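You operate a simulated robot arm through the tools that you are given. There is no shell and no other tool. Be economical: measure what you need, move in short steps, check, and stop when the job is done.

Carry out the task below with a simulated two-armed robot. There is one attempt and no reset: what you move stays moved.

TASK
Wind the yellow tensioner crank one turn and lock the drum again.
Fine: on the marked spot, held while the crank turns; free the drum lock screw first.

It is judged by the outcome, as a careful person would: the job done as asked, and still so three seconds after it is handed in. It fails if anything else is knocked over, pushed out of place, dropped, spilled or broken.

THE ROBOT
Two 7-joint arms with two-finger parallel grippers on one trunk, on a base that drives. Base frame: it is fixed to the floor where the robot stands at the start and does not move with it; the origin is under the middle of the robot, x ahead of it, y to its left, z up; the surface under the hand at the start is at about z = 800. Readings come in mm, degrees, newtons and seconds.
The left shoulder is at the start at [50, 161, 1098], the right one opposite. With the tool pointing down near the work surface each hand reaches from about 220 to 680 mm from the robot's upright axis, wherever it stands, measured 20 degrees to its own side. Places, roughly: drum lock screw [600, 100, 800]; marked spot on the assembly bench [500, 100, 800]; tensioner crank [700, 100, 900]. Payload 3.43 kg a hand.
Tool frame (each hand has its own): the origin (TCP) lies between the finger pads and is the grasp point; the fingertips stand 30 mm ahead of it; z points along the fingers, y is the line along which they close. Largest opening 94 mm; finger width 28, thickness 10; the body of the gripper, 50 by 96 mm, starts 55 mm behind the TCP.
Orientation is that of the tool frame in the base frame, as a unit quaternion [x, y, z, w]. With the fingers straight down and closing along the base's y, the tool's x points along the base's -x, its y along +y and its z along -z.

THE INTERFACE
- The arms move only by the tool arm_command. It takes "left_increments", "right_increments" or both (then of equal length, played together; a hand with none holds still); each is a list of rows, each a list of 6 numbers: the shift along the tool's x, y, z in mm, then the turn, a rotation vector about the tool's x, y, z in degrees. In form: [[tx, ty, tz, ax, ay, az], ...]. A call has 1 to 12 rows; each row shifts and turns the commanded pose from where the row before left it, along the tool's axes as they then stand. "left_claw" and "right_claw" are, for a hand that has rows, the gripper command, from -1 (fully open) to 1 (shut), values between in proportion, set as the call begins (left out, the last holds). A row lasts 0.2 s, in which the tool goes at most 50 mm and 8.6 degrees; a call with a longer step from one row to the next is refused whole, and so is a gripper value outside its range. Where a pose cannot be reached the arm comes as near as it can. A force on the tool above 40 N (or 10 N above the force at the start of the call, whichever is more), or a blocked arm, ends the call early, and 0.2 s more pass. Each finger travels about 45 mm/s and halts on what it meets, pressing with about 33 N; the grip force reading is that of the motor and also rises with nothing between the fingers. The clock runs only during rows and for 0.2 s after the last one: add rows that do not move to give the fingers time. The reply holds the time, the measured pose of the TCP, the force on the tool along the base axes, the opening and the grip force, in the units named above and with some noise, with the torque about the TCP (base axes, N m) and any sound that the robot's microphone picked up.
- Cameras (640 x 400 px; columns grow to the right, rows downward): "scene" is now at [128.5, 16.4, 1235.1]; the picture's right is [0.18, -0.98, 0.00], its down [-0.43, -0.08, -0.90] and it looks along [0.88, 0.17, -0.44] (base axes); focal length 218 px, centre (320, 200). "left" rides on the left gripper at [76, -14, -103] in its tool frame; the picture's right is [0.18, 0.98, 0.00], its down [-0.75, 0.14, -0.64] and it looks along [-0.63, 0.12, 0.77] (tool axes); focal length 243 px, centre (320, 200). "right" rides on the right gripper at [76, 14, -102] in its tool frame; the picture's right is [-0.18, 0.98, 0.00], its down [-0.75, -0.14, -0.64] and it looks along [-0.63, -0.12, 0.77] (tool axes); focal length 243 px, centre (320, 200). There is no depth. A picture from a camera that has moved, and an enlarged one, comes with that camera's place and axes in the base frame and with its lens.
- get_image(camera): a new picture of that camera. No time passes.
- lift_body(by): slides the trunk up (or, below 0, down) by that many mm; the arms and the scene camera ride with it, the base frame stays. It gives what a move gives, with no picture.
- steer(legs): drives the robot by 1 to 6 legs, each [ahead, left, turn to the left] in mm, mm and degrees, along the robot's own axes; the way and the turn of a leg run together, so that a leg with both is an arc; at most 1500 mm and 180 degrees a leg. The arms and the cameras ride along, it lands a little off, and it stops where it bumps. It gives what a move gives.
- turn_head(pan, tilt): turns the head with the scene camera to pan (to the left, within 80 degrees either way) and tilt (down, from -29 to 69), counted from straight ahead of the robot. It gives what a move gives.
- close_up(camera, box): a new picture of the part [left, top, right, bottom] of that camera's present view, enlarged. No time passes.
- close_job(): hands the job in; it is judged then, once.

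Go step by step. Nothing tells you exact positions but the pictures and the camera data: compare them with the known pose of the tool, close in by small moves and look again before you grip or let go. The budget is 120 turns and 108 pictures, counting those below and the enlarged ones. Unless the task says otherwise, let go and move clear before handing in, and close with one line.

The tools are called after "Emit:" by a JSON object that holds its "fn" and its "kwargs". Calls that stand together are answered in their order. arm_command: Moves the arms, as the interface text tells. Its arguments: {"type":"object","properties":{"left_increments":{"type":"array"},"left_claw":{"type":"number"},"right_increments":{"type":"array"},"right_claw":{"type":"number"}},"required":[]} The other tools are called the same way: lift_body (by) slides the trunk up or down; steer (legs) drives the base; turn_head (pan, tilt) turns the head that bears the scene camera; get_image (camera) takes a picture; close_up (camera, box) takes an enlarged picture of a part of a camera's view; close_job () hands the job in.

At the start:

```text
clock: 0.0
left_position: [342.0, 227.1, 1123.1]
left_ee_rot: [0.001, 1.0, 0.0, 0.001]
left_wrist_force: [-1.0, 0.8, 0.8]
left_ft_torque: [-0.01, 0.0, -0.01]
left_width: 93.9
left_gripper_force: 0.1
right_position: [402.7, -75.6, 1154.2]
right_ee_rot: [0.001, 1.0, -0.001, 0.0]
right_wrist_force: [0.5, 0.6, 0.3]
right_ft_torque: [0.0, 0.0, -0.02]
right_width: 93.8
right_gripper_force: 0.1
trunk travel left (down, up): [-125.0, 142.0]
robot x, y, heading: [3.9, -2.5, 0.1]
head pan, tilt: [10.6, 26.1]
```

scene: 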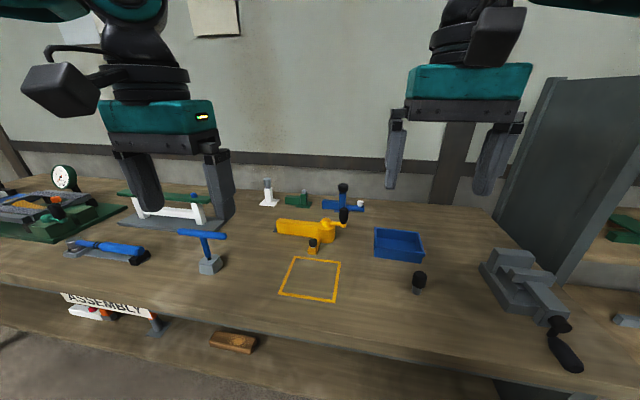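
right: 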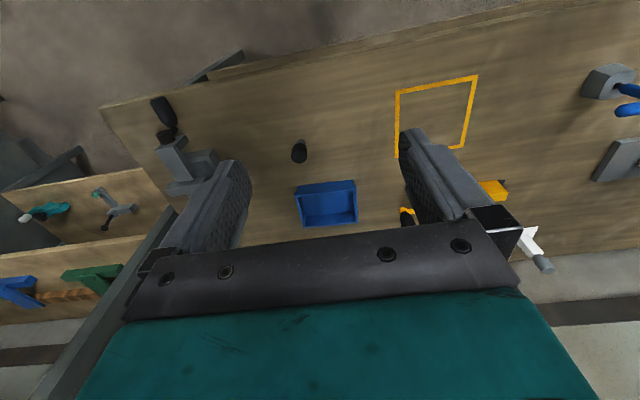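
left: 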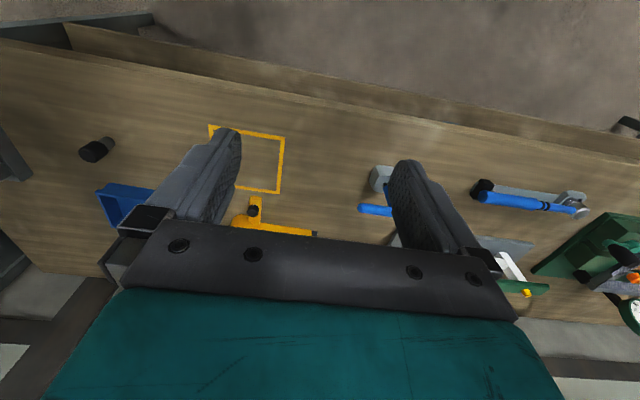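

I see a yellow tensioner with a black crank beyond the yellow marked square. I'll enlarge it to understand its parts.

Emit:
{"fn": "close_up", "kwargs": {"camera": "scene", "box": [250, 170, 450, 310]}}

Emit:
{"fn": "close_up", "kwargs": {"camera": "left", "box": [200, 110, 340, 250]}}

```text
2.86 times, centred on (350, 240) of scene
camera zoom: at [128.5, 16.4, 1235.1], right [0.18, -0.98, 0.0], down [-0.43, -0.08, -0.9], along [0.88, 0.17, -0.44], focal length 624 px, centre (234, 86)
```

zoom: 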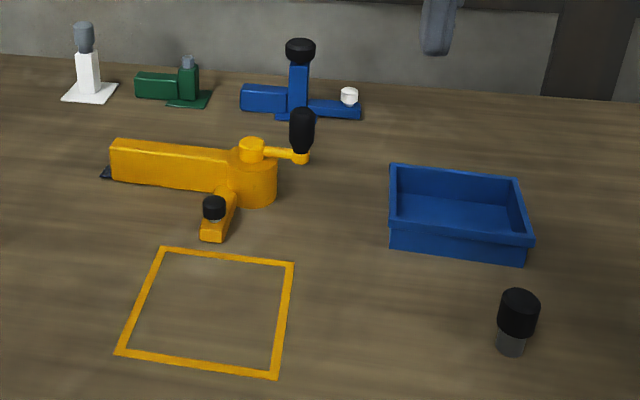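

```text
2.86 times, centred on (270, 180) of left
camera zoom: at [264.3, 212.4, 1226.1], right [-0.18, 0.98, 0.0], down [0.75, 0.14, 0.64], along [0.63, 0.12, -0.77], focal length 693 px, centre (463, 257)
```

zoom: 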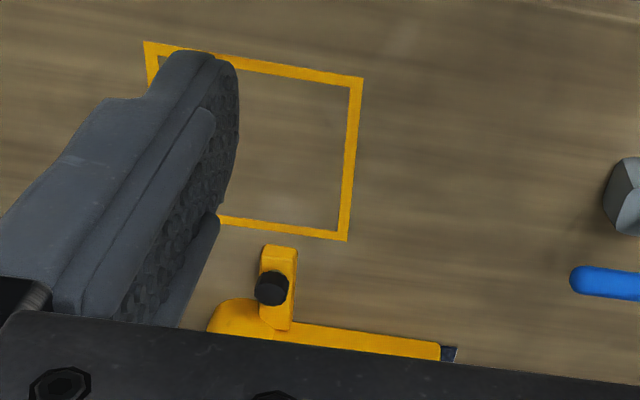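

The tensioner drum is near (725, 97), its bar runs left along y to about y=280, and the lock knob is near (637, 133). The square's centre is about (546, 116). The device is out of comfortable reach, so I drive 100 mm ahead.

Emit:
{"fn": "steer", "kwargs": {"legs": [[100, 0, 0]]}}

Emit:
{"fn": "turn_head", "kwargs": {"pan": 10, "tilt": 40}}

Emit:
{"fn": "close_up", "kwargs": {"camera": "scene", "box": [220, 100, 420, 225]}}

Emit:
{"fn": "get_image", "kwargs": {"camera": "left"}}

```text
clock: 1.2
left_position: [442.6, 226.3, 1124.6]
left_ee_rot: [0.001, 1.0, 0.001, 0.0]
left_wrist_force: [0.3, 0.2, 0.0]
left_ft_torque: [-0.03, 0.04, 0.01]
left_width: 93.8
left_gripper_force: 0.1
right_position: [504.1, -76.5, 1153.8]
right_ee_rot: [0.001, 1.0, 0.0, -0.001]
right_wrist_force: [-1.3, 0.2, 0.1]
right_ft_torque: [0.02, 0.04, 0.02]
right_width: 94.0
right_gripper_force: 0.0
trunk travel left (down, up): [-125.0, 142.0]
robot x, y, heading: [98.6, -2.7, -0.1]
head pan, tilt: [10.6, 26.1]
```

```text
clock: 1.9
left_position: [442.9, 227.8, 1123.9]
left_ee_rot: [0.0, 1.0, 0.0, 0.001]
left_wrist_force: [-0.3, -0.8, 0.0]
left_ft_torque: [-0.02, 0.0, -0.03]
left_width: 93.8
left_gripper_force: 0.0
right_position: [504.3, -76.6, 1153.9]
right_ee_rot: [0.001, 1.0, 0.0, 0.0]
right_wrist_force: [0.5, -0.2, 0.4]
right_ft_torque: [-0.02, -0.01, 0.02]
right_width: 94.0
right_gripper_force: 0.1
trunk travel left (down, up): [-125.0, 142.0]
robot x, y, heading: [100.9, 3.1, -0.0]
head pan, tilt: [10.0, 40.0]
```

```text
3.20 times, centred on (320, 162) of scene
camera zoom: at [223.0, 14.3, 1213.7], right [0.17, -0.98, 0.0], down [-0.63, -0.11, -0.77], along [0.75, 0.13, -0.64], focal length 699 px, centre (320, 320)
```

zoom: 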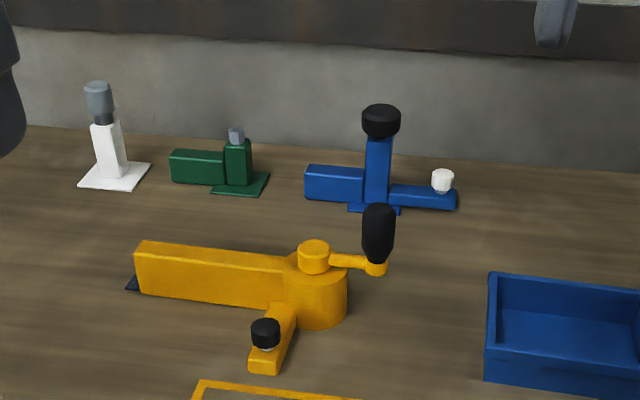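

```text
101 pictures are left
camera left: at [365.2, 212.5, 1226.1], right [-0.18, 0.98, 0.0], down [0.75, 0.14, 0.64], along [0.63, 0.12, -0.77], focal length 243 px, centre (320, 200)
```

left: 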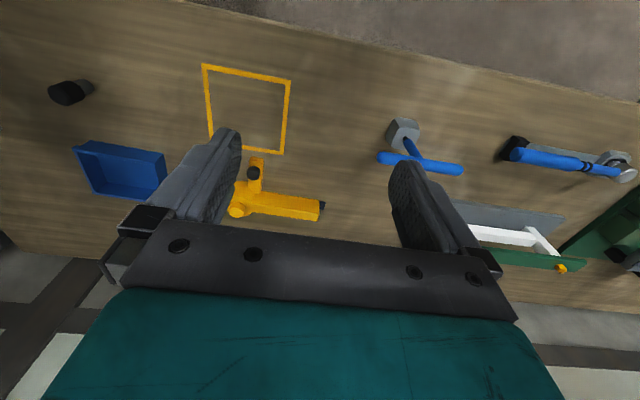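

The device: drum about (727, 103), bar along y to y≈277 (x≈724, top z≈850), crank knob about (712, 52, 870–924), lock knob about (642, 134, 835). I turn the left hand 90° so its fingers close along x, to grip the bar.

Emit:
{"fn": "arm_command", "kwargs": {"left_increments": [[0, 0, 0, 0, 0, 8.1818], [0, 0, 0, 0, 0, 8.1818], [0, 0, 0, 0, 0, 8.1818], [0, 0, 0, 0, 0, 8.1818], [0, 0, 0, 0, 0, 8.1818], [0, 0, 0, 0, 0, 8.1818], [0, 0, 0, 0, 0, 8.1818], [0, 0, 0, 0, 0, 8.1818], [0, 0, 0, 0, 0, 8.1818], [0, 0, 0, 0, 0, 8.1818], [0, 0, 0, 0, 0, 8.1818]], "left_claw": -1}}

```text
clock: 4.3
left_position: [442.3, 227.8, 1124.2]
left_ee_rot: [0.708, 0.706, 0.002, 0.0]
left_wrist_force: [-0.4, 0.1, 0.1]
left_ft_torque: [0.02, 0.01, 0.02]
left_width: 93.9
left_gripper_force: 0.1
right_position: [504.6, -77.6, 1154.0]
right_ee_rot: [0.001, 1.0, 0.0, 0.0]
right_wrist_force: [0.6, 0.2, 0.5]
right_ft_torque: [0.0, 0.03, -0.06]
right_width: 93.8
right_gripper_force: 0.1
trunk travel left (down, up): [-125.0, 142.0]
robot x, y, heading: [105.7, 2.6, 0.0]
head pan, tilt: [10.0, 40.0]
```

The rotation worked. Now I move the left hand forward and down to a viewing height over the bar.

Emit:
{"fn": "arm_command", "kwargs": {"left_increments": [[0, 35, 16, 0, 0, 0], [0, 35, 16, 0, 0, 0], [0, 35, 16, 0, 0, 0], [0, 35, 16, 0, 0, 0], [0, 35, 16, 0, 0, 0], [0, 35, 16, 0, 0, 0]]}}

Emit:
{"fn": "get_image", "kwargs": {"camera": "left"}}

Emit:
{"fn": "get_image", "kwargs": {"camera": "scene"}}

```text
clock: 5.7
left_position: [650.7, 228.6, 1025.3]
left_ee_rot: [0.707, 0.707, 0.001, -0.001]
left_wrist_force: [0.2, 0.6, 0.7]
left_ft_torque: [-0.02, 0.0, -0.01]
left_width: 94.2
left_gripper_force: 0.1
right_position: [506.0, -76.4, 1154.0]
right_ee_rot: [0.002, 1.0, 0.0, 0.001]
right_wrist_force: [-0.1, -0.4, 1.1]
right_ft_torque: [-0.02, 0.02, 0.01]
right_width: 93.9
right_gripper_force: 0.2
trunk travel left (down, up): [-125.0, 142.0]
robot x, y, heading: [102.0, -0.5, -0.0]
head pan, tilt: [10.0, 40.0]
```

```text
100 pictures are left
camera left: at [635.7, 304.8, 1129.1], right [0.98, 0.18, 0.0], down [0.14, -0.75, 0.64], along [0.12, -0.63, -0.77], focal length 243 px, centre (320, 200)
```

left: 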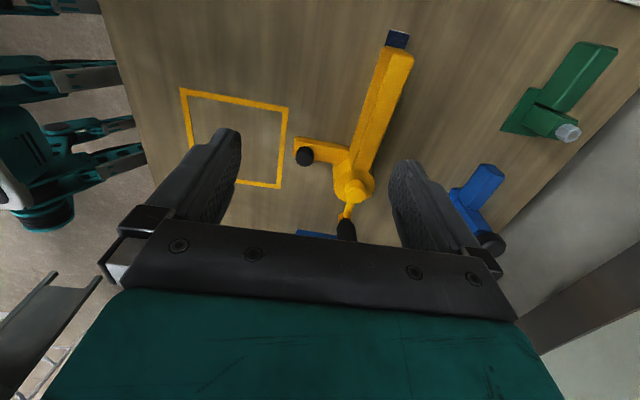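

```text
99 pictures are left
camera scene: at [223.5, 14.5, 1213.5], right [0.17, -0.98, 0.0], down [-0.63, -0.11, -0.77], along [0.75, 0.13, -0.64], focal length 218 px, centre (320, 200)
```

scene: 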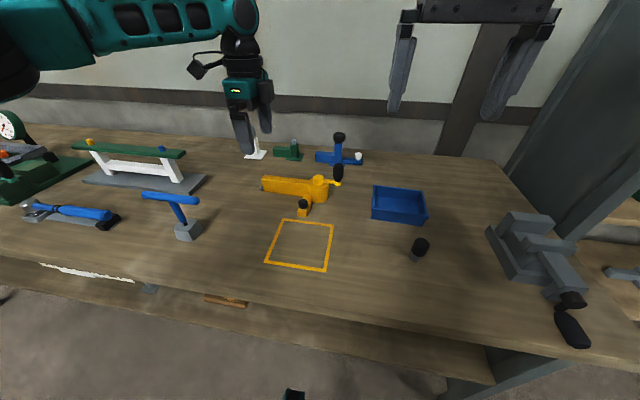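

Emit:
{"fn": "close_up", "kwargs": {"camera": "left", "box": [270, 20, 430, 250]}}

```text
1.74 times, centred on (350, 135) of left
camera zoom: at [635.7, 304.8, 1129.1], right [0.98, 0.18, 0.0], down [0.14, -0.75, 0.64], along [0.12, -0.63, -0.77], focal length 422 px, centre (268, 313)
```

zoom: 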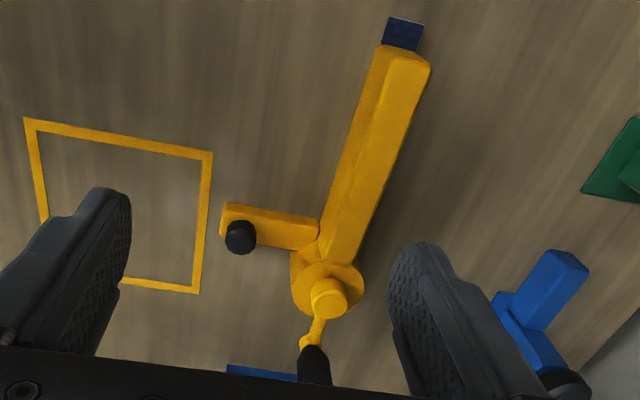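

The bar is clear on both sides. I move the left hand above the bar at about (724, 207) and part-way down, then check.

Emit:
{"fn": "arm_command", "kwargs": {"left_increments": [[-7, 24.5, 20, 0, 0, 0], [-7, 24.5, 20, 0, 0, 0], [-7, 24.5, 20, 0, 0, 0], [0, 0, 30, 0, 0, 0], [0, 0, 20, 0, 0, 0]]}}

Emit:
{"fn": "get_image", "kwargs": {"camera": "left"}}

Emit:
{"fn": "close_up", "kwargs": {"camera": "scene", "box": [220, 100, 420, 225]}}

```text
clock: 6.9
left_position: [649.2, 247.7, 924.0]
left_ee_rot: [0.707, 0.707, 0.001, 0.001]
left_wrist_force: [-0.2, 0.1, -0.2]
left_ft_torque: [-0.02, -0.01, 0.01]
left_width: 94.1
left_gripper_force: 0.1
left hand out of reach, approached as far as the arm can: row 1, 2, 3, 4, 5
right_position: [502.0, -76.7, 1153.5]
right_ee_rot: [0.001, 1.0, 0.0, 0.0]
right_wrist_force: [0.3, 0.3, 0.4]
right_ft_torque: [0.02, 0.01, 0.0]
right_width: 93.8
right_gripper_force: 0.1
trunk travel left (down, up): [-125.0, 142.0]
robot x, y, heading: [100.7, -1.2, 0.1]
head pan, tilt: [10.0, 40.0]
```

```text
97 pictures are left
camera left: at [633.9, 323.2, 1026.5], right [0.98, 0.18, 0.0], down [0.14, -0.75, 0.64], along [0.12, -0.63, -0.77], focal length 243 px, centre (320, 200)
```

left: 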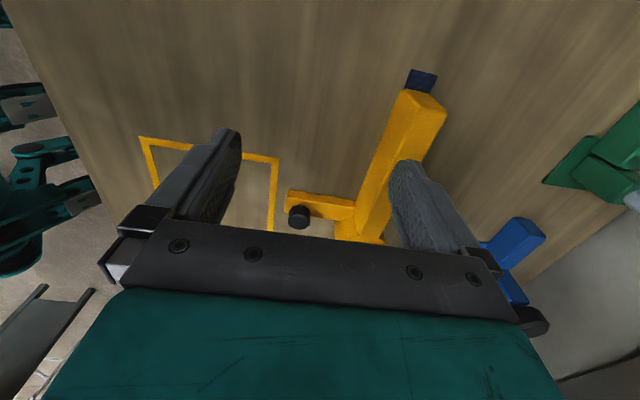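

```text
3.20 times, centred on (320, 162) of scene
camera zoom: at [223.0, 14.3, 1213.6], right [0.17, -0.98, 0.0], down [-0.63, -0.11, -0.77], along [0.75, 0.13, -0.64], focal length 699 px, centre (320, 320)
```

zoom: 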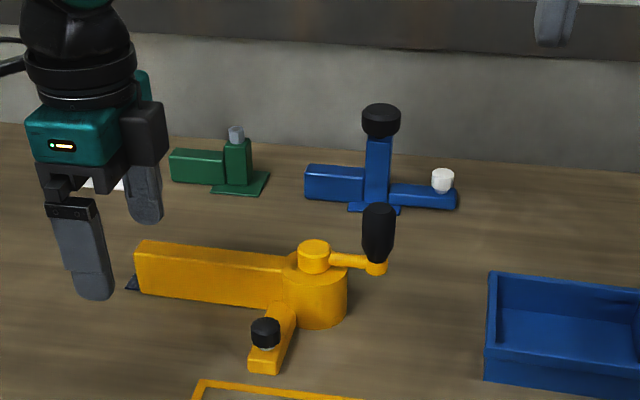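

The arm's reach ends near x=650 here, so I drive 90 mm further ahead with the hands held high.

Emit:
{"fn": "steer", "kwargs": {"legs": [[90, 0, 0]]}}

Emit:
{"fn": "get_image", "kwargs": {"camera": "left"}}

```text
clock: 7.8
left_position: [663.0, 247.5, 926.2]
left_ee_rot: [0.707, 0.707, 0.002, 0.003]
left_wrist_force: [-1.3, -0.5, -0.4]
left_ft_torque: [-0.02, 0.01, 0.03]
left_width: 94.1
left_gripper_force: 0.0
right_position: [517.4, -76.5, 1154.7]
right_ee_rot: [0.001, 1.0, 0.0, 0.0]
right_wrist_force: [-0.4, -1.0, 0.7]
right_ft_torque: [-0.02, 0.01, -0.01]
right_width: 94.2
right_gripper_force: 0.0
trunk travel left (down, up): [-125.0, 142.0]
robot x, y, heading: [117.8, -0.3, -0.1]
head pan, tilt: [10.0, 40.0]
stopped in leg 1: the robot was blocked; the commanded pose is now the measured one
```

```text
95 pictures are left
camera left: at [647.5, 323.1, 1027.5], right [0.98, 0.18, 0.01], down [0.14, -0.75, 0.64], along [0.12, -0.63, -0.77], focal length 243 px, centre (320, 200)
```

left: 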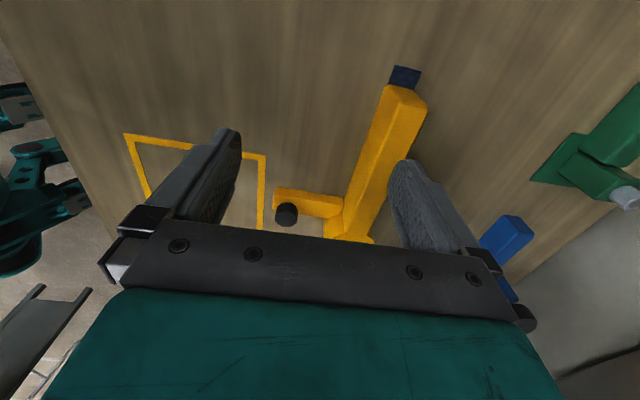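

The bench blocks further driving, and this grip orientation cannot reach x=724. Instead I'll grip the lock arm (it points toward me at about (645, 134)) with the right hand in its native orientation and drag the device onto the square; first I go above it to look.

Emit:
{"fn": "arm_command", "kwargs": {"left_increments": [[6, -5, -8, 0, 0, 0], [6, -5, -8, 0, 0, 0], [6, -5, -8, 0, 0, 0], [6, -5, -8, 0, 0, 0], [6, -5, -8, 0, 0, 0], [6, -5, -8, 0, 0, 0], [6, -5, -8, 0, 0, 0], [6, -5, -8, 0, 0, 0], [0, 0, 0, 0, 0, 0], [0, 0, 0, 0, 0, 0]], "right_increments": [[-20, 35, 0, 0, 0, 0], [-20, 35, 0, 0, 0, 0], [-20, 35, 0, 0, 0, 0], [-20, 35, 0, 0, 0, 0], [-20, 35, 0, 0, 0, 0], [-20, 35, 0, 0, 0, 0], [0, 0, 45, 0, 0, 0], [0, 0, 45, 0, 0, 0], [0, 0, 45, 0, 0, 0], [0, 0, 45, 0, 0, 0]], "right_claw": -1}}

Emit:
{"fn": "get_image", "kwargs": {"camera": "right"}}

Emit:
{"fn": "get_image", "kwargs": {"camera": "scene"}}

```text
clock: 10.0
left_position: [623.4, 295.3, 988.6]
left_ee_rot: [0.707, 0.707, 0.002, 0.002]
left_wrist_force: [0.3, -0.6, 1.1]
left_ft_torque: [-0.01, -0.03, 0.0]
left_width: 93.8
left_gripper_force: 0.1
right_position: [609.8, 86.3, 971.9]
right_ee_rot: [0.001, 1.0, 0.001, -0.001]
right_wrist_force: [0.5, 0.5, -0.1]
right_ft_torque: [0.02, -0.01, 0.02]
right_width: 93.9
right_gripper_force: 0.1
right hand out of reach, approached as far as the arm can: row 5, 6
trunk travel left (down, up): [-125.0, 142.0]
robot x, y, heading: [114.8, 6.3, 0.1]
head pan, tilt: [10.0, 40.0]
```

```text
94 pictures are left
camera right: at [534.3, 101.3, 1074.3], right [0.19, 0.98, 0.0], down [0.75, -0.14, 0.64], along [0.63, -0.12, -0.77], focal length 243 px, centre (320, 200)
```

right: 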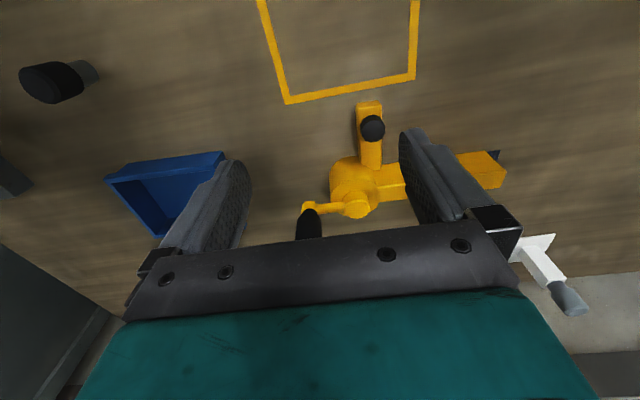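

```text
93 pictures are left
camera scene: at [237.4, 14.2, 1213.6], right [0.17, -0.98, 0.0], down [-0.63, -0.11, -0.77], along [0.75, 0.13, -0.64], focal length 218 px, centre (320, 200)
```

scene: 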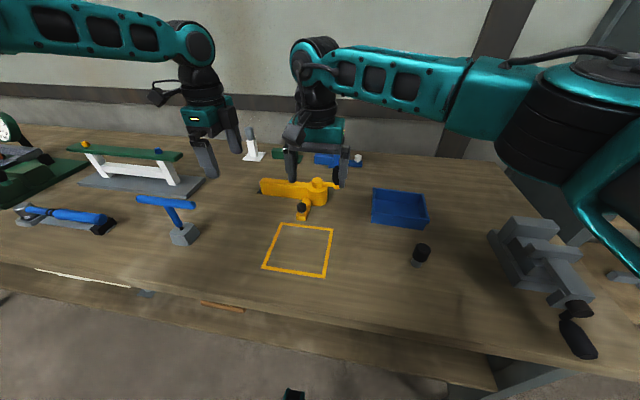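

The right arm falls short at (610, 86). The left arm in native orientation should reach the lock arm, so I rotate it back while the right hand retreats.

Emit:
{"fn": "arm_command", "kwargs": {"left_increments": [[0, 0, 0, 0, 0, -8.1818], [0, 0, 0, 0, 0, -8.1818], [0, 0, 0, 0, 0, -8.1818], [0, 0, 0, 0, 0, -8.1818], [0, 0, 0, 0, 0, -8.1818], [0, 0, 0, 0, 0, -8.1818], [0, 0, 0, 0, 0, -8.1818], [0, 0, 0, 0, 0, -8.1818], [0, 0, 0, 0, 0, -8.1818], [0, 0, 0, 0, 0, -8.1818], [0, 0, 0, 0, 0, -8.1818]], "right_increments": [[10, -22, -10, 0, 0, 0], [10, -22, -10, 0, 0, 0], [10, -22, -10, 0, 0, 0], [10, -22, -10, 0, 0, 0], [10, -22, -10, 0, 0, 0], [10, -22, -10, 0, 0, 0], [10, -22, -10, 0, 0, 0], [10, -22, -10, 0, 0, 0], [10, -22, -10, 0, 0, 0], [10, -22, -10, 0, 0, 0], [10, -22, -10, 0, 0, 0]]}}

```text
clock: 12.4
left_position: [624.5, 294.6, 988.4]
left_ee_rot: [0.0, 1.0, -0.001, 0.003]
left_wrist_force: [-0.3, -0.3, 0.4]
left_ft_torque: [0.0, 0.02, -0.02]
left_width: 94.1
left_gripper_force: 0.0
right_position: [498.4, -153.4, 1082.9]
right_ee_rot: [0.001, 1.0, 0.0, 0.0]
right_wrist_force: [-0.5, 0.5, -1.2]
right_ft_torque: [-0.04, 0.02, 0.01]
right_width: 94.0
right_gripper_force: 0.1
trunk travel left (down, up): [-125.0, 142.0]
robot x, y, heading: [115.8, -1.1, 0.2]
head pan, tilt: [10.0, 40.0]
```

Now the left hand moves over the lock arm.

Emit:
{"fn": "arm_command", "kwargs": {"left_increments": [[-3, -32, 0, 0, 0, 0], [-3, -32, 0, 0, 0, 0], [-3, -32, 0, 0, 0, 0], [-3, -32, 0, 0, 0, 0], [-3, -32, 0, 0, 0, 0], [0, 0, 40, 0, 0, 0], [0, 0, 40, 0, 0, 0]]}}

Emit:
{"fn": "get_image", "kwargs": {"camera": "left"}}

Emit:
{"fn": "close_up", "kwargs": {"camera": "scene", "box": [220, 130, 380, 230]}}

```text
clock: 14.0
left_position: [603.4, 171.5, 915.6]
left_ee_rot: [0.0, 1.0, 0.0, 0.002]
left_wrist_force: [0.8, -0.7, 0.7]
left_ft_torque: [0.01, 0.0, 0.01]
left_width: 94.3
left_gripper_force: 0.0
left hand out of reach, approached as far as the arm can: row 4, 5, 6, 7
right_position: [499.1, -153.5, 1082.8]
right_ee_rot: [0.001, 1.0, -0.001, 0.0]
right_wrist_force: [-0.2, 0.1, -0.2]
right_ft_torque: [0.03, -0.01, 0.0]
right_width: 93.9
right_gripper_force: 0.0
trunk travel left (down, up): [-125.0, 142.0]
robot x, y, heading: [114.3, 1.9, 0.3]
head pan, tilt: [10.0, 40.0]
```

```text
92 pictures are left
camera left: at [525.8, 157.8, 1016.6], right [-0.18, 0.98, 0.0], down [0.75, 0.14, 0.65], along [0.64, 0.12, -0.76], focal length 243 px, centre (320, 200)
```

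left: 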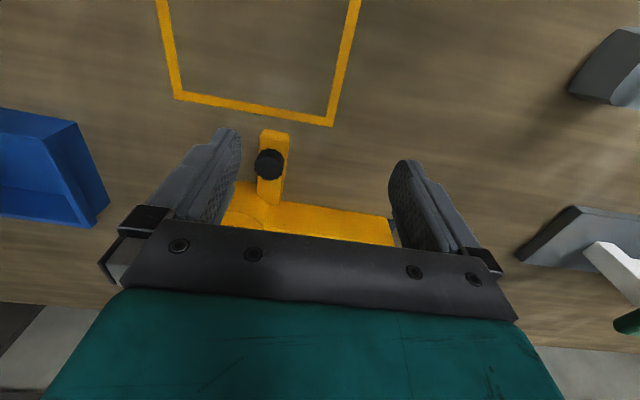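

```text
4.00 times, centred on (300, 180) of scene
camera zoom: at [237.2, 14.4, 1213.6], right [0.17, -0.98, 0.0], down [-0.63, -0.11, -0.77], along [0.75, 0.13, -0.64], focal length 873 px, centre (400, 280)
```

zoom: 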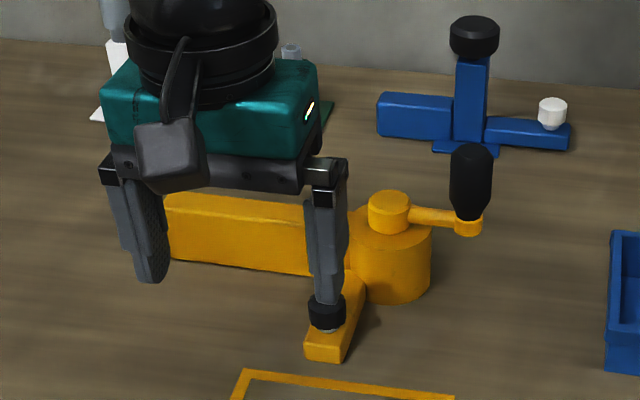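

The reach limit behaves like an inverse-kinematics stall at this height; I test small steps forward at a lower height.

Emit:
{"fn": "arm_command", "kwargs": {"left_increments": [[0, 0, 15, 0, 0, 0], [-10, -10, 0, 0, 0, 0], [-10, -10, 0, 0, 0, 0], [-10, -10, 0, 0, 0, 0]]}}

```text
clock: 15.0
left_position: [604.7, 173.4, 913.8]
left_ee_rot: [0.0, 1.0, -0.001, 0.002]
left_wrist_force: [0.4, 0.1, 0.7]
left_ft_torque: [-0.01, -0.04, 0.02]
left_width: 93.7
left_gripper_force: 0.0
left hand out of reach, approached as far as the arm can: row 1, 2, 3, 4
right_position: [498.7, -152.5, 1083.1]
right_ee_rot: [0.0, 1.0, 0.0, 0.0]
right_wrist_force: [0.4, 0.3, -0.2]
right_ft_torque: [0.02, 0.02, 0.03]
right_width: 94.1
right_gripper_force: 0.0
trunk travel left (down, up): [-125.0, 142.0]
robot x, y, heading: [111.5, 0.4, 0.1]
head pan, tilt: [10.0, 40.0]
```

Lower fails too here, so I'll change the geometry: raise the left hand, back off slightly and turn the robot to the right so its left shoulder comes forward.

Emit:
{"fn": "arm_command", "kwargs": {"left_increments": [[15, 5, -35, 0, 0, 0], [15, 5, -35, 0, 0, 0], [15, 5, -35, 0, 0, 0], [15, 5, -35, 0, 0, 0]]}}

Emit:
{"fn": "steer", "kwargs": {"legs": [[-50, 0, 0], [0, 0, -25]]}}

Emit:
{"fn": "get_image", "kwargs": {"camera": "scene"}}

```text
clock: 16.0
left_position: [543.4, 191.3, 1053.5]
left_ee_rot: [0.001, 1.0, 0.0, 0.003]
left_wrist_force: [-0.6, 0.8, -0.5]
left_ft_torque: [-0.01, 0.0, -0.01]
left_width: 93.9
left_gripper_force: 0.1
right_position: [498.9, -153.4, 1082.9]
right_ee_rot: [0.002, 1.0, 0.0, 0.0]
right_wrist_force: [0.7, 0.8, 0.4]
right_ft_torque: [-0.01, 0.03, 0.04]
right_width: 94.1
right_gripper_force: 0.0
trunk travel left (down, up): [-125.0, 142.0]
robot x, y, heading: [113.8, -0.8, 0.4]
head pan, tilt: [10.0, 40.0]
```

```text
clock: 18.2
left_position: [534.6, -6.6, 1053.5]
left_ee_rot: [0.217, 0.976, -0.001, 0.003]
left_wrist_force: [-0.4, 0.2, -0.7]
left_ft_torque: [0.03, 0.0, 0.0]
left_width: 94.1
left_gripper_force: 0.1
right_position: [347.8, -301.3, 1082.6]
right_ee_rot: [0.218, 0.976, 0.0, 0.0]
right_wrist_force: [0.4, -0.4, -0.6]
right_ft_torque: [0.0, 0.02, -0.02]
right_width: 93.9
right_gripper_force: 0.0
trunk travel left (down, up): [-125.0, 142.0]
robot x, y, heading: [63.9, 0.4, -25.0]
head pan, tilt: [10.0, 40.0]
```

```text
90 pictures are left
camera scene: at [181.4, -39.7, 1213.6], right [-0.26, -0.97, 0.0], down [-0.62, 0.17, -0.77], along [0.74, -0.2, -0.64], focal length 218 px, centre (320, 200)
```

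scene: 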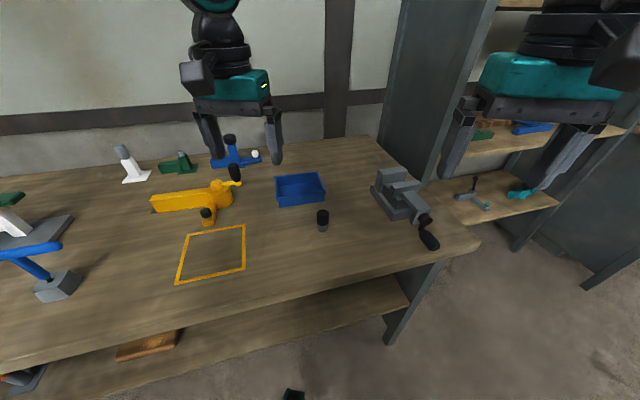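

Now I close in again toward the bench in this heading.

Emit:
{"fn": "steer", "kwargs": {"legs": [[36, 17, 0]]}}

```text
clock: 19.1
left_position: [574.4, -6.8, 1054.0]
left_ee_rot: [0.217, 0.976, -0.001, 0.002]
left_wrist_force: [0.8, 0.7, 0.0]
left_ft_torque: [0.03, 0.03, -0.01]
left_width: 94.1
left_gripper_force: 0.0
right_position: [388.2, -301.3, 1082.2]
right_ee_rot: [0.219, 0.976, 0.0, -0.001]
right_wrist_force: [-0.2, -0.1, 0.2]
right_ft_torque: [0.01, 0.04, -0.03]
right_width: 94.1
right_gripper_force: 0.1
trunk travel left (down, up): [-125.0, 142.0]
robot x, y, heading: [103.9, -0.8, -25.0]
head pan, tilt: [10.0, 40.0]
```

I restore the native yaw and move above the lock arm.

Emit:
{"fn": "arm_command", "kwargs": {"left_increments": [[0, 0, 0, 0, 0, -8.33], [0, 0, 0, 0, 0, -8.33], [0, 0, 0, 0, 0, -8.33], [-13.6, 28.2, 0, 0, 0, 0], [-13.6, 28.2, 0, 0, 0, 0], [-13.6, 28.2, 0, 0, 0, 0], [-13.6, 28.2, 0, 0, 0, 0], [-13.6, 28.2, 0, 0, 0, 0], [0, 0, 40, 0, 0, 0], [0, 0, 40, 0, 0, 0], [0, 0, 40, 0, 0, 0], [0, 0, 24, 0, 0, 0]]}}

Emit:
{"fn": "get_image", "kwargs": {"camera": "left"}}

Emit:
{"fn": "close_up", "kwargs": {"camera": "scene", "box": [130, 130, 290, 250]}}

```text
clock: 21.7
left_position: [642.5, 134.4, 909.9]
left_ee_rot: [0.001, 1.0, -0.001, 0.003]
left_wrist_force: [-0.6, -0.4, 0.1]
left_ft_torque: [-0.03, 0.0, 0.0]
left_width: 94.0
left_gripper_force: 0.1
right_position: [387.7, -302.7, 1082.3]
right_ee_rot: [0.218, 0.976, -0.001, 0.0]
right_wrist_force: [-1.6, -0.5, -0.3]
right_ft_torque: [-0.01, -0.01, -0.03]
right_width: 93.9
right_gripper_force: 0.0
trunk travel left (down, up): [-125.0, 142.0]
robot x, y, heading: [104.1, 4.1, -25.2]
head pan, tilt: [10.0, 40.0]
```

```text
89 pictures are left
camera left: at [565.8, 120.2, 1011.3], right [-0.18, 0.98, 0.0], down [0.75, 0.14, 0.65], along [0.63, 0.11, -0.76], focal length 243 px, centre (320, 200)
```

left: 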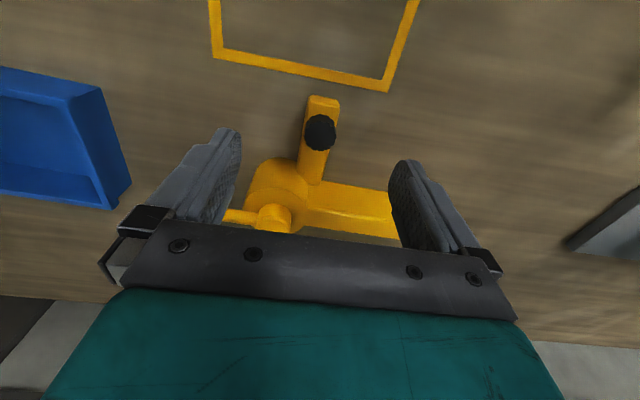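

```text
3.33 times, centred on (210, 190) of scene
camera zoom: at [221.1, -39.4, 1213.6], right [-0.26, -0.97, 0.0], down [-0.62, 0.17, -0.77], along [0.74, -0.2, -0.64], focal length 728 px, centre (687, 233)
```

zoom: 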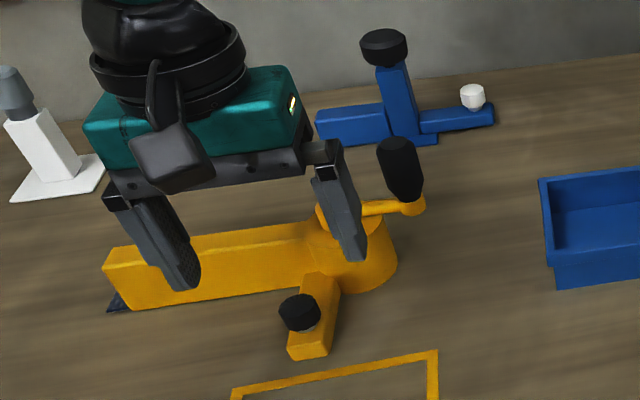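

The knob is right under the TCP at about (641, 134). I advance 30 mm so the pads straddle the arm between knob and drum, descend to about z=834, and look before gripping.

Emit:
{"fn": "arm_command", "kwargs": {"left_increments": [[-15, 0, 0, 0, 0, 0], [-14, 0, 0, 0, 0, 0], [0, 0, 30, 0, 0, 0], [0, 0, 30, 0, 0, 0], [0, 0, 15, 0, 0, 0]]}}

Emit:
{"fn": "get_image", "kwargs": {"camera": "left"}}

Emit:
{"fn": "close_up", "kwargs": {"camera": "scene", "box": [130, 130, 290, 250]}}

```text
clock: 22.9
left_position: [673.2, 133.5, 835.4]
left_ee_rot: [0.0, 1.0, -0.001, 0.002]
left_wrist_force: [0.8, -0.5, 0.3]
left_ft_torque: [0.01, -0.02, 0.0]
left_width: 93.9
left_gripper_force: 0.1
right_position: [388.0, -300.9, 1083.0]
right_ee_rot: [0.218, 0.976, 0.0, 0.0]
right_wrist_force: [0.1, -0.4, 0.6]
right_ft_torque: [0.02, -0.01, -0.02]
right_width: 94.1
right_gripper_force: 0.1
trunk travel left (down, up): [-125.0, 142.0]
robot x, y, heading: [103.7, 1.2, -25.4]
head pan, tilt: [10.0, 40.0]
```

```text
87 pictures are left
camera left: at [595.3, 119.7, 936.8], right [-0.18, 0.98, 0.0], down [0.75, 0.14, 0.65], along [0.64, 0.12, -0.76], focal length 243 px, centre (320, 200)
```

left: 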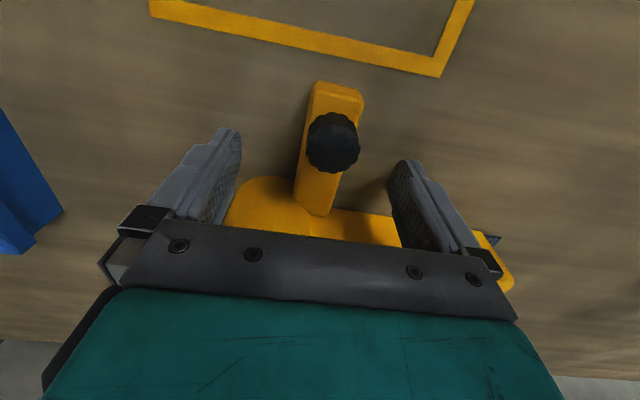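

```text
3.33 times, centred on (210, 190) of scene
camera zoom: at [221.1, -39.4, 1213.6], right [-0.26, -0.97, 0.0], down [-0.62, 0.17, -0.77], along [0.74, -0.2, -0.64], focal length 728 px, centre (687, 233)
```

zoom: 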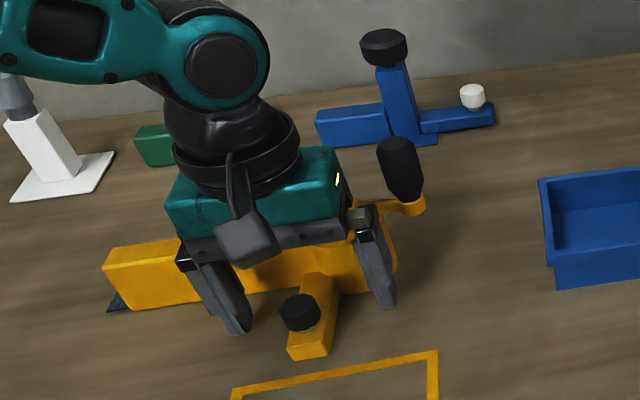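

The fingers straddle the arm cleanly. I close the gripper on it.

Emit:
{"fn": "arm_command", "kwargs": {"left_increments": [[0, 0, 0, 0, 0, 0], [0, 0, 0, 0, 0, 0], [0, 0, 0, 0, 0, 0], [0, 0, 0, 0, 0, 0], [0, 0, 0, 0, 0, 0], [0, 0, 0, 0, 0, 0]], "left_claw": 1}}

Emit:
{"fn": "get_image", "kwargs": {"camera": "left"}}

```text
clock: 24.3
left_position: [672.8, 133.8, 835.1]
left_ee_rot: [0.001, 1.0, 0.0, 0.002]
left_wrist_force: [-0.1, -0.9, 0.3]
left_ft_torque: [0.02, -0.08, -0.08]
left_width: 26.6
left_gripper_force: 32.8
right_position: [387.7, -301.9, 1082.5]
right_ee_rot: [0.218, 0.976, 0.0, 0.0]
right_wrist_force: [0.8, 0.3, 0.4]
right_ft_torque: [-0.01, -0.01, -0.02]
right_width: 94.0
right_gripper_force: 0.0
trunk travel left (down, up): [-125.0, 142.0]
robot x, y, heading: [104.2, -2.1, -25.3]
head pan, tilt: [10.0, 40.0]
```

```text
85 pictures are left
camera left: at [595.1, 119.5, 937.1], right [-0.18, 0.98, 0.0], down [0.75, 0.14, 0.64], along [0.63, 0.11, -0.76], focal length 243 px, centre (320, 200)
```

left: 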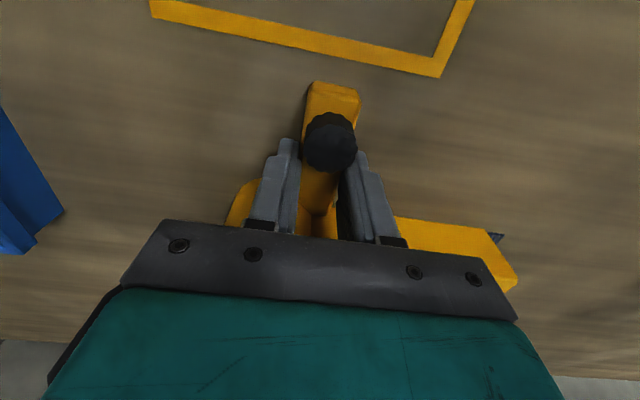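

Gripped at 26.6 mm. I drag gently toward the square, a few centimetres first.

Emit:
{"fn": "arm_command", "kwargs": {"left_increments": [[8, 0, 0, 0, 0, 0], [10, 0, 0, 0, 0, 0], [10, 0, 0, 0, 0, 0], [10, 0, 0, 0, 0, 0]]}}

Emit:
{"fn": "get_image", "kwargs": {"camera": "left"}}

```text
clock: 25.3
left_position: [635.2, 133.5, 835.5]
left_ee_rot: [0.001, 1.0, -0.001, 0.002]
left_wrist_force: [0.7, -0.4, 2.4]
left_ft_torque: [-0.07, 0.29, 0.0]
left_width: 26.7
left_gripper_force: 32.6
right_position: [388.4, -300.9, 1083.3]
right_ee_rot: [0.219, 0.976, 0.0, 0.0]
right_wrist_force: [0.6, -0.4, 0.9]
right_ft_torque: [-0.01, 0.0, 0.03]
right_width: 94.2
right_gripper_force: 0.0
trunk travel left (down, up): [-125.0, 142.0]
robot x, y, heading: [103.5, -1.0, -25.2]
head pan, tilt: [10.0, 40.0]
```

```text
84 pictures are left
camera left: at [557.0, 119.5, 937.1], right [-0.18, 0.98, 0.0], down [0.75, 0.14, 0.65], along [0.63, 0.12, -0.76], focal length 243 px, centre (320, 200)
```

left: 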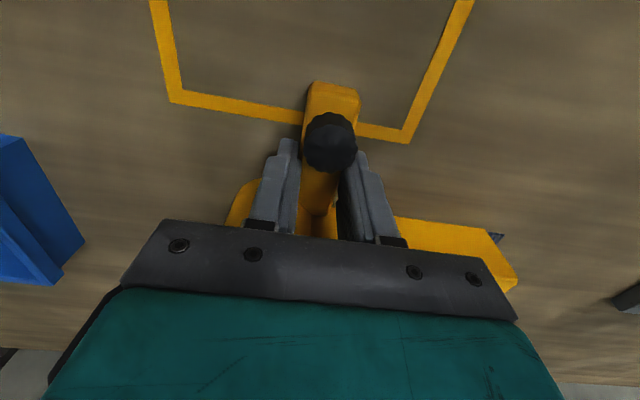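

It slides cleanly. The square's centre works out to about (549, 115.5), so I drag another 137 mm back and 9 mm left.

Emit:
{"fn": "arm_command", "kwargs": {"left_increments": [[11.4, 0.8, 0, 0, 0, 0], [11.4, 0.8, 0, 0, 0, 0], [11.4, 0.8, 0, 0, 0, 0], [11.4, 0.8, 0, 0, 0, 0], [11.4, 0.8, 0, 0, 0, 0], [11.4, 0.8, 0, 0, 0, 0], [11.4, 0.8, 0, 0, 0, 0], [11.4, 0.8, 0, 0, 0, 0], [11.4, 0.8, 0, 0, 0, 0], [11.4, 0.8, 0, 0, 0, 0], [11.4, 0.8, 0, 0, 0, 0], [11.4, 0.8, 0, 0, 0, 0]]}}

Emit:
{"fn": "get_image", "kwargs": {"camera": "left"}}

Emit:
{"fn": "get_image", "kwargs": {"camera": "scene"}}

```text
clock: 27.9
left_position: [497.3, 142.7, 834.8]
left_ee_rot: [0.002, 1.0, -0.001, 0.004]
left_wrist_force: [6.4, -0.7, 22.6]
left_ft_torque: [-0.05, -0.46, -0.09]
left_width: 26.8
left_gripper_force: 33.1
right_position: [387.0, -302.0, 1083.0]
right_ee_rot: [0.218, 0.976, 0.0, 0.0]
right_wrist_force: [0.6, 0.8, 0.1]
right_ft_torque: [-0.02, 0.02, -0.02]
right_width: 94.0
right_gripper_force: 0.1
trunk travel left (down, up): [-125.0, 142.0]
robot x, y, heading: [106.8, 3.7, -25.0]
head pan, tilt: [10.0, 40.0]
```

```text
83 pictures are left
camera left: at [419.6, 129.1, 936.7], right [-0.18, 0.98, 0.0], down [0.75, 0.14, 0.65], along [0.64, 0.11, -0.76], focal length 243 px, centre (320, 200)
```

left: 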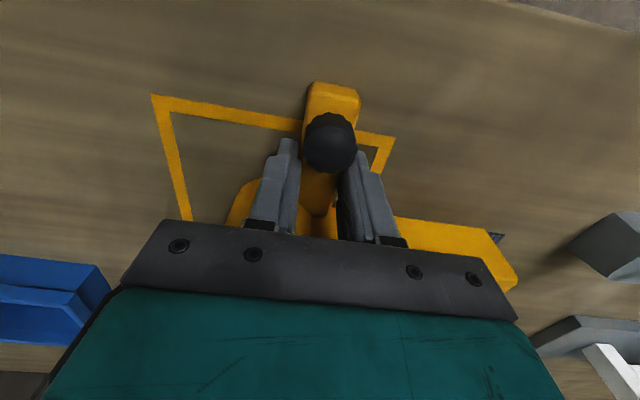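

```text
82 pictures are left
camera scene: at [220.2, -40.0, 1213.8], right [-0.26, -0.97, 0.0], down [-0.62, 0.17, -0.77], along [0.74, -0.2, -0.64], focal length 218 px, centre (320, 200)
```

scene: 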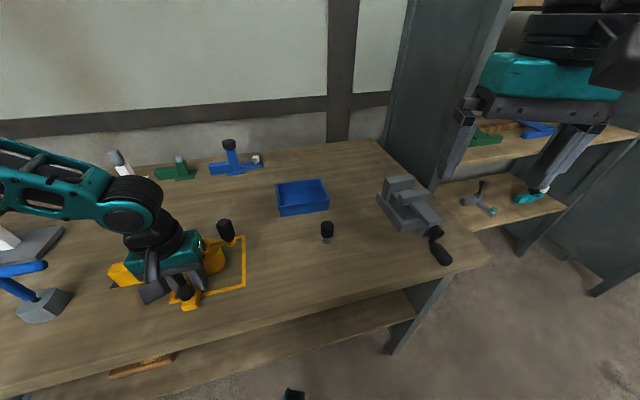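

The device sits on the square. I open the left fingers and rise straight up.

Emit:
{"fn": "arm_command", "kwargs": {"left_increments": [[0, 0, 0, 0, 0, 0], [0, 0, 0, 0, 0, 0], [0, 0, 0, 0, 0, 0], [0, 0, 0, 0, 0, 0], [0, 0, -30, 0, 0, 0], [0, 0, -40, 0, 0, 0], [0, 0, -40, 0, 0, 0], [0, 0, -40, 0, 0, 0], [0, 0, -40, 0, 0, 0], [0, 0, -30, 0, 0, 0]], "left_claw": -1}}

Emit:
{"fn": "get_image", "kwargs": {"camera": "left"}}

Emit:
{"fn": "get_image", "kwargs": {"camera": "scene"}}

```text
clock: 30.1
left_position: [496.5, 144.9, 1053.8]
left_ee_rot: [0.003, 1.0, -0.001, 0.002]
left_wrist_force: [-0.6, 0.0, 0.4]
left_ft_torque: [0.02, 0.01, -0.01]
left_width: 94.0
left_gripper_force: 0.0
right_position: [387.8, -302.3, 1082.6]
right_ee_rot: [0.218, 0.976, 0.0, 0.0]
right_wrist_force: [-0.1, -0.1, -0.1]
right_ft_torque: [-0.02, 0.0, 0.03]
right_width: 94.2
right_gripper_force: 0.0
trunk travel left (down, up): [-125.0, 142.0]
robot x, y, heading: [107.6, 0.5, -24.8]
head pan, tilt: [10.0, 40.0]
```

```text
81 pictures are left
camera left: at [419.1, 130.6, 1155.3], right [-0.18, 0.98, 0.0], down [0.75, 0.14, 0.64], along [0.63, 0.11, -0.76], focal length 243 px, centre (320, 200)
```

left: 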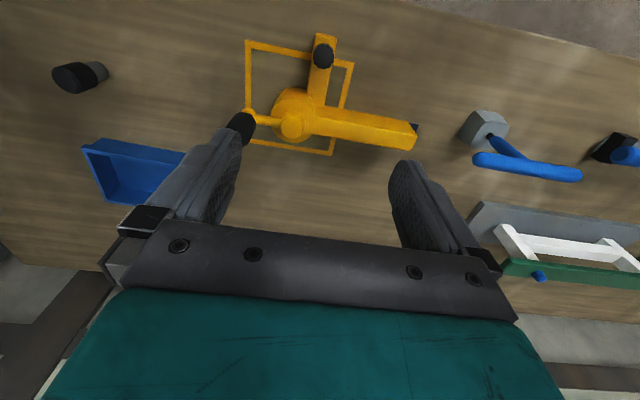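

```text
80 pictures are left
camera scene: at [220.8, -39.5, 1213.6], right [-0.26, -0.97, 0.0], down [-0.62, 0.17, -0.77], along [0.74, -0.2, -0.64], focal length 218 px, centre (320, 200)
```

scene: 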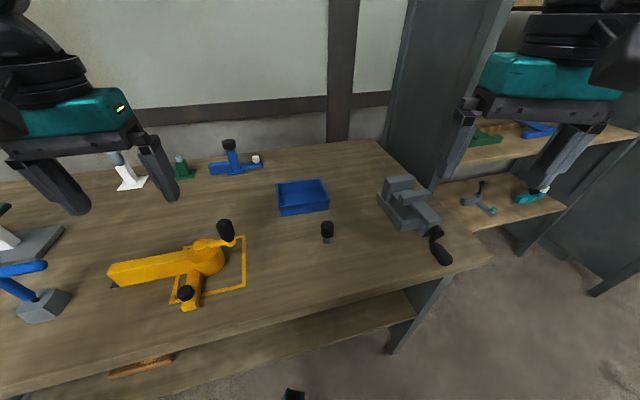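

The device stands on the square with the drum near its centre. Now I reposition the robot squarely in front of it (about x=110, y=110, heading 0).

Emit:
{"fn": "steer", "kwargs": {"legs": [[-36, -17, 0], [0, 0, 25], [0, 110, 0], [42, 0, 0]]}}

Emit:
{"fn": "turn_head", "kwargs": {"pan": 0, "tilt": 45}}

Emit:
{"fn": "get_image", "kwargs": {"camera": "scene"}}

```text
clock: 33.9
left_position: [399.6, 406.6, 1052.6]
left_ee_rot: [-0.216, 0.976, 0.0, 0.002]
left_wrist_force: [-0.3, 0.0, -0.7]
left_ft_torque: [-0.02, 0.0, 0.02]
left_width: 93.9
left_gripper_force: 0.1
right_position: [492.2, -43.2, 1083.4]
right_ee_rot: [0.0, 1.0, 0.0, -0.001]
right_wrist_force: [0.0, -0.3, -0.6]
right_ft_torque: [0.0, 0.02, -0.06]
right_width: 93.8
right_gripper_force: 0.1
trunk travel left (down, up): [-125.0, 142.0]
robot x, y, heading: [104.8, 106.7, -0.2]
head pan, tilt: [10.0, 40.0]
```

```text
clock: 34.7
left_position: [401.1, 407.4, 1053.0]
left_ee_rot: [-0.215, 0.977, -0.001, 0.002]
left_wrist_force: [-0.2, 0.7, 0.5]
left_ft_torque: [0.01, 0.0, 0.02]
left_width: 94.1
left_gripper_force: 0.0
right_position: [491.2, -43.4, 1082.4]
right_ee_rot: [0.001, 1.0, 0.0, 0.0]
right_wrist_force: [-0.3, -0.5, -0.1]
right_ft_torque: [0.03, -0.01, 0.03]
right_width: 93.8
right_gripper_force: 0.1
trunk travel left (down, up): [-125.0, 142.0]
robot x, y, heading: [106.0, 109.8, 0.3]
head pan, tilt: [0.0, 45.0]
```

```text
79 pictures are left
camera scene: at [225.8, 109.7, 1206.4], right [0.0, -1.0, 0.0], down [-0.71, 0.0, -0.71], along [0.71, 0.0, -0.71], focal length 218 px, centre (320, 200)
```

scene: 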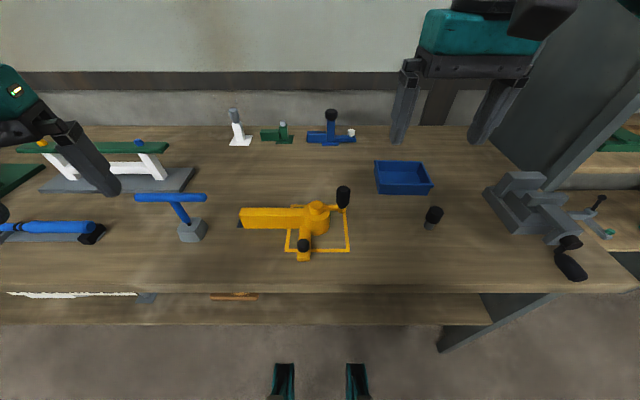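

Emit:
{"fn": "close_up", "kwargs": {"camera": "scene", "box": [220, 170, 380, 270]}}

```text
4.00 times, centred on (300, 220) of scene
camera zoom: at [225.8, 109.7, 1206.4], right [0.0, -1.0, 0.0], down [-0.71, 0.0, -0.71], along [0.71, 0.0, -0.71], focal length 873 px, centre (400, 120)
```

zoom: 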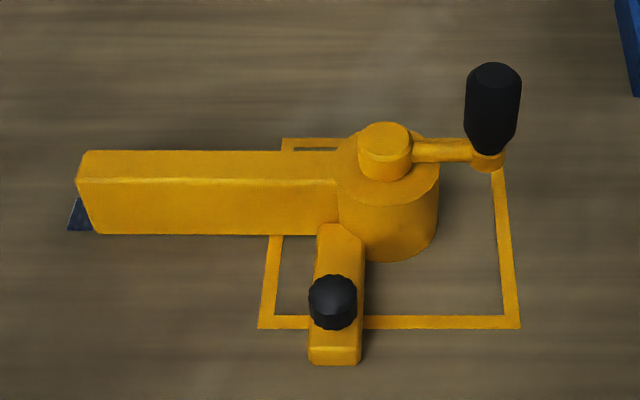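

The drum centre is at about (546, 116), matching the square's centre (546, 115). The bar lies at x≈547 (y 147–293, top z≈851), the lock knob at (470, 143, top 843), the crank knob at (537, 64, z 875–928). Next I turn the left hand to close along x.

Emit:
{"fn": "arm_command", "kwargs": {"left_increments": [[0, 0, 0, 0, 0, 8.25], [0, 0, 0, 0, 0, 8.25], [0, 0, 0, 0, 0, 8.25], [0, 0, 0, 0, 0, 8.25], [0, 0, 0, 0, 0, 8.25], [0, 0, 0, 0, 0, 8.25], [0, 0, 0, 0, 0, 8.25], [0, 0, 0, 0, 0, 8.25], [0, 0, 0, 0, 0, 8.25], [0, 0, 0, 0, 0, 8.25], [0, 0, 0, 0, 0, 8.25], [0, 0, 0, 0, 0, 8.25]]}}

Emit:
{"fn": "arm_command", "kwargs": {"left_increments": [[0, 0, 0, 0, 0, 8], [0, 0, 0, 0, 0, 8], [-29, 29, 0, 0, 0, 0], [-29, 29, 0, 0, 0, 0], [-29, 29, 0, 0, 0, 0], [-29, 29, 0, 0, 0, 0], [-29, 29, 0, 0, 0, 0], [0, 0, 40, 0, 0, 0], [0, 0, 40, 0, 0, 0], [0, 0, 40, 0, 0, 0], [0, 0, 20, 0, 0, 0]]}}

Emit:
{"fn": "get_image", "kwargs": {"camera": "scene"}}

Emit:
{"fn": "get_image", "kwargs": {"camera": "left"}}

```text
clock: 37.3
left_position: [399.2, 407.5, 1052.9]
left_ee_rot: [0.603, 0.798, 0.002, 0.002]
left_wrist_force: [-0.6, 0.7, 0.4]
left_ft_torque: [0.0, -0.02, -0.01]
left_width: 94.3
left_gripper_force: 0.1
right_position: [490.8, -43.8, 1082.0]
right_ee_rot: [0.001, 1.0, 0.0, 0.001]
right_wrist_force: [0.5, -0.4, -0.1]
right_ft_torque: [-0.01, 0.01, 0.0]
right_width: 94.1
right_gripper_force: 0.1
trunk travel left (down, up): [-125.0, 142.0]
robot x, y, heading: [108.1, 114.3, 0.2]
head pan, tilt: [0.0, 45.0]
```

```text
clock: 39.7
left_position: [545.9, 260.7, 914.2]
left_ee_rot: [0.707, 0.708, 0.002, 0.001]
left_wrist_force: [-0.1, -0.2, 0.7]
left_ft_torque: [0.0, 0.0, 0.01]
left_width: 93.9
left_gripper_force: 0.1
right_position: [490.7, -42.4, 1084.1]
right_ee_rot: [0.001, 1.0, 0.0, -0.001]
right_wrist_force: [1.0, 0.3, 1.0]
right_ft_torque: [0.0, -0.02, 0.01]
right_width: 94.4
right_gripper_force: 0.0
trunk travel left (down, up): [-125.0, 142.0]
robot x, y, heading: [106.6, 108.0, -0.2]
head pan, tilt: [0.0, 45.0]
```

```text
77 pictures are left
camera scene: at [225.9, 109.7, 1206.4], right [0.0, -1.0, 0.0], down [-0.71, 0.0, -0.71], along [0.71, 0.0, -0.71], focal length 218 px, centre (320, 200)
```

scene: 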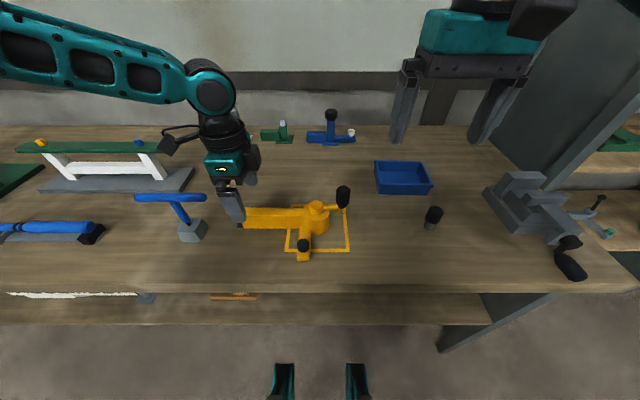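

```text
76 pictures are left
camera left: at [530.9, 337.9, 1016.0], right [0.98, 0.18, 0.0], down [0.14, -0.75, 0.64], along [0.12, -0.63, -0.77], focal length 243 px, centre (320, 200)
```

left: 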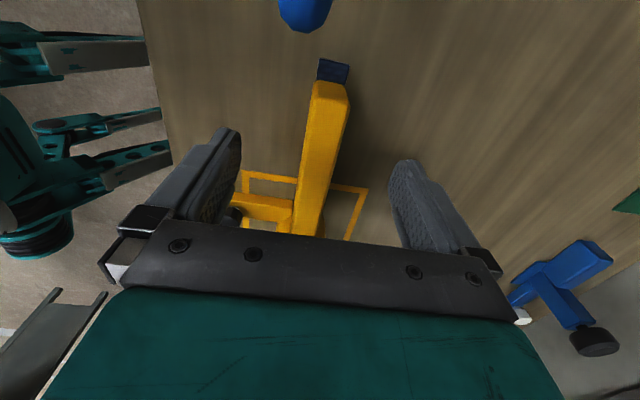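

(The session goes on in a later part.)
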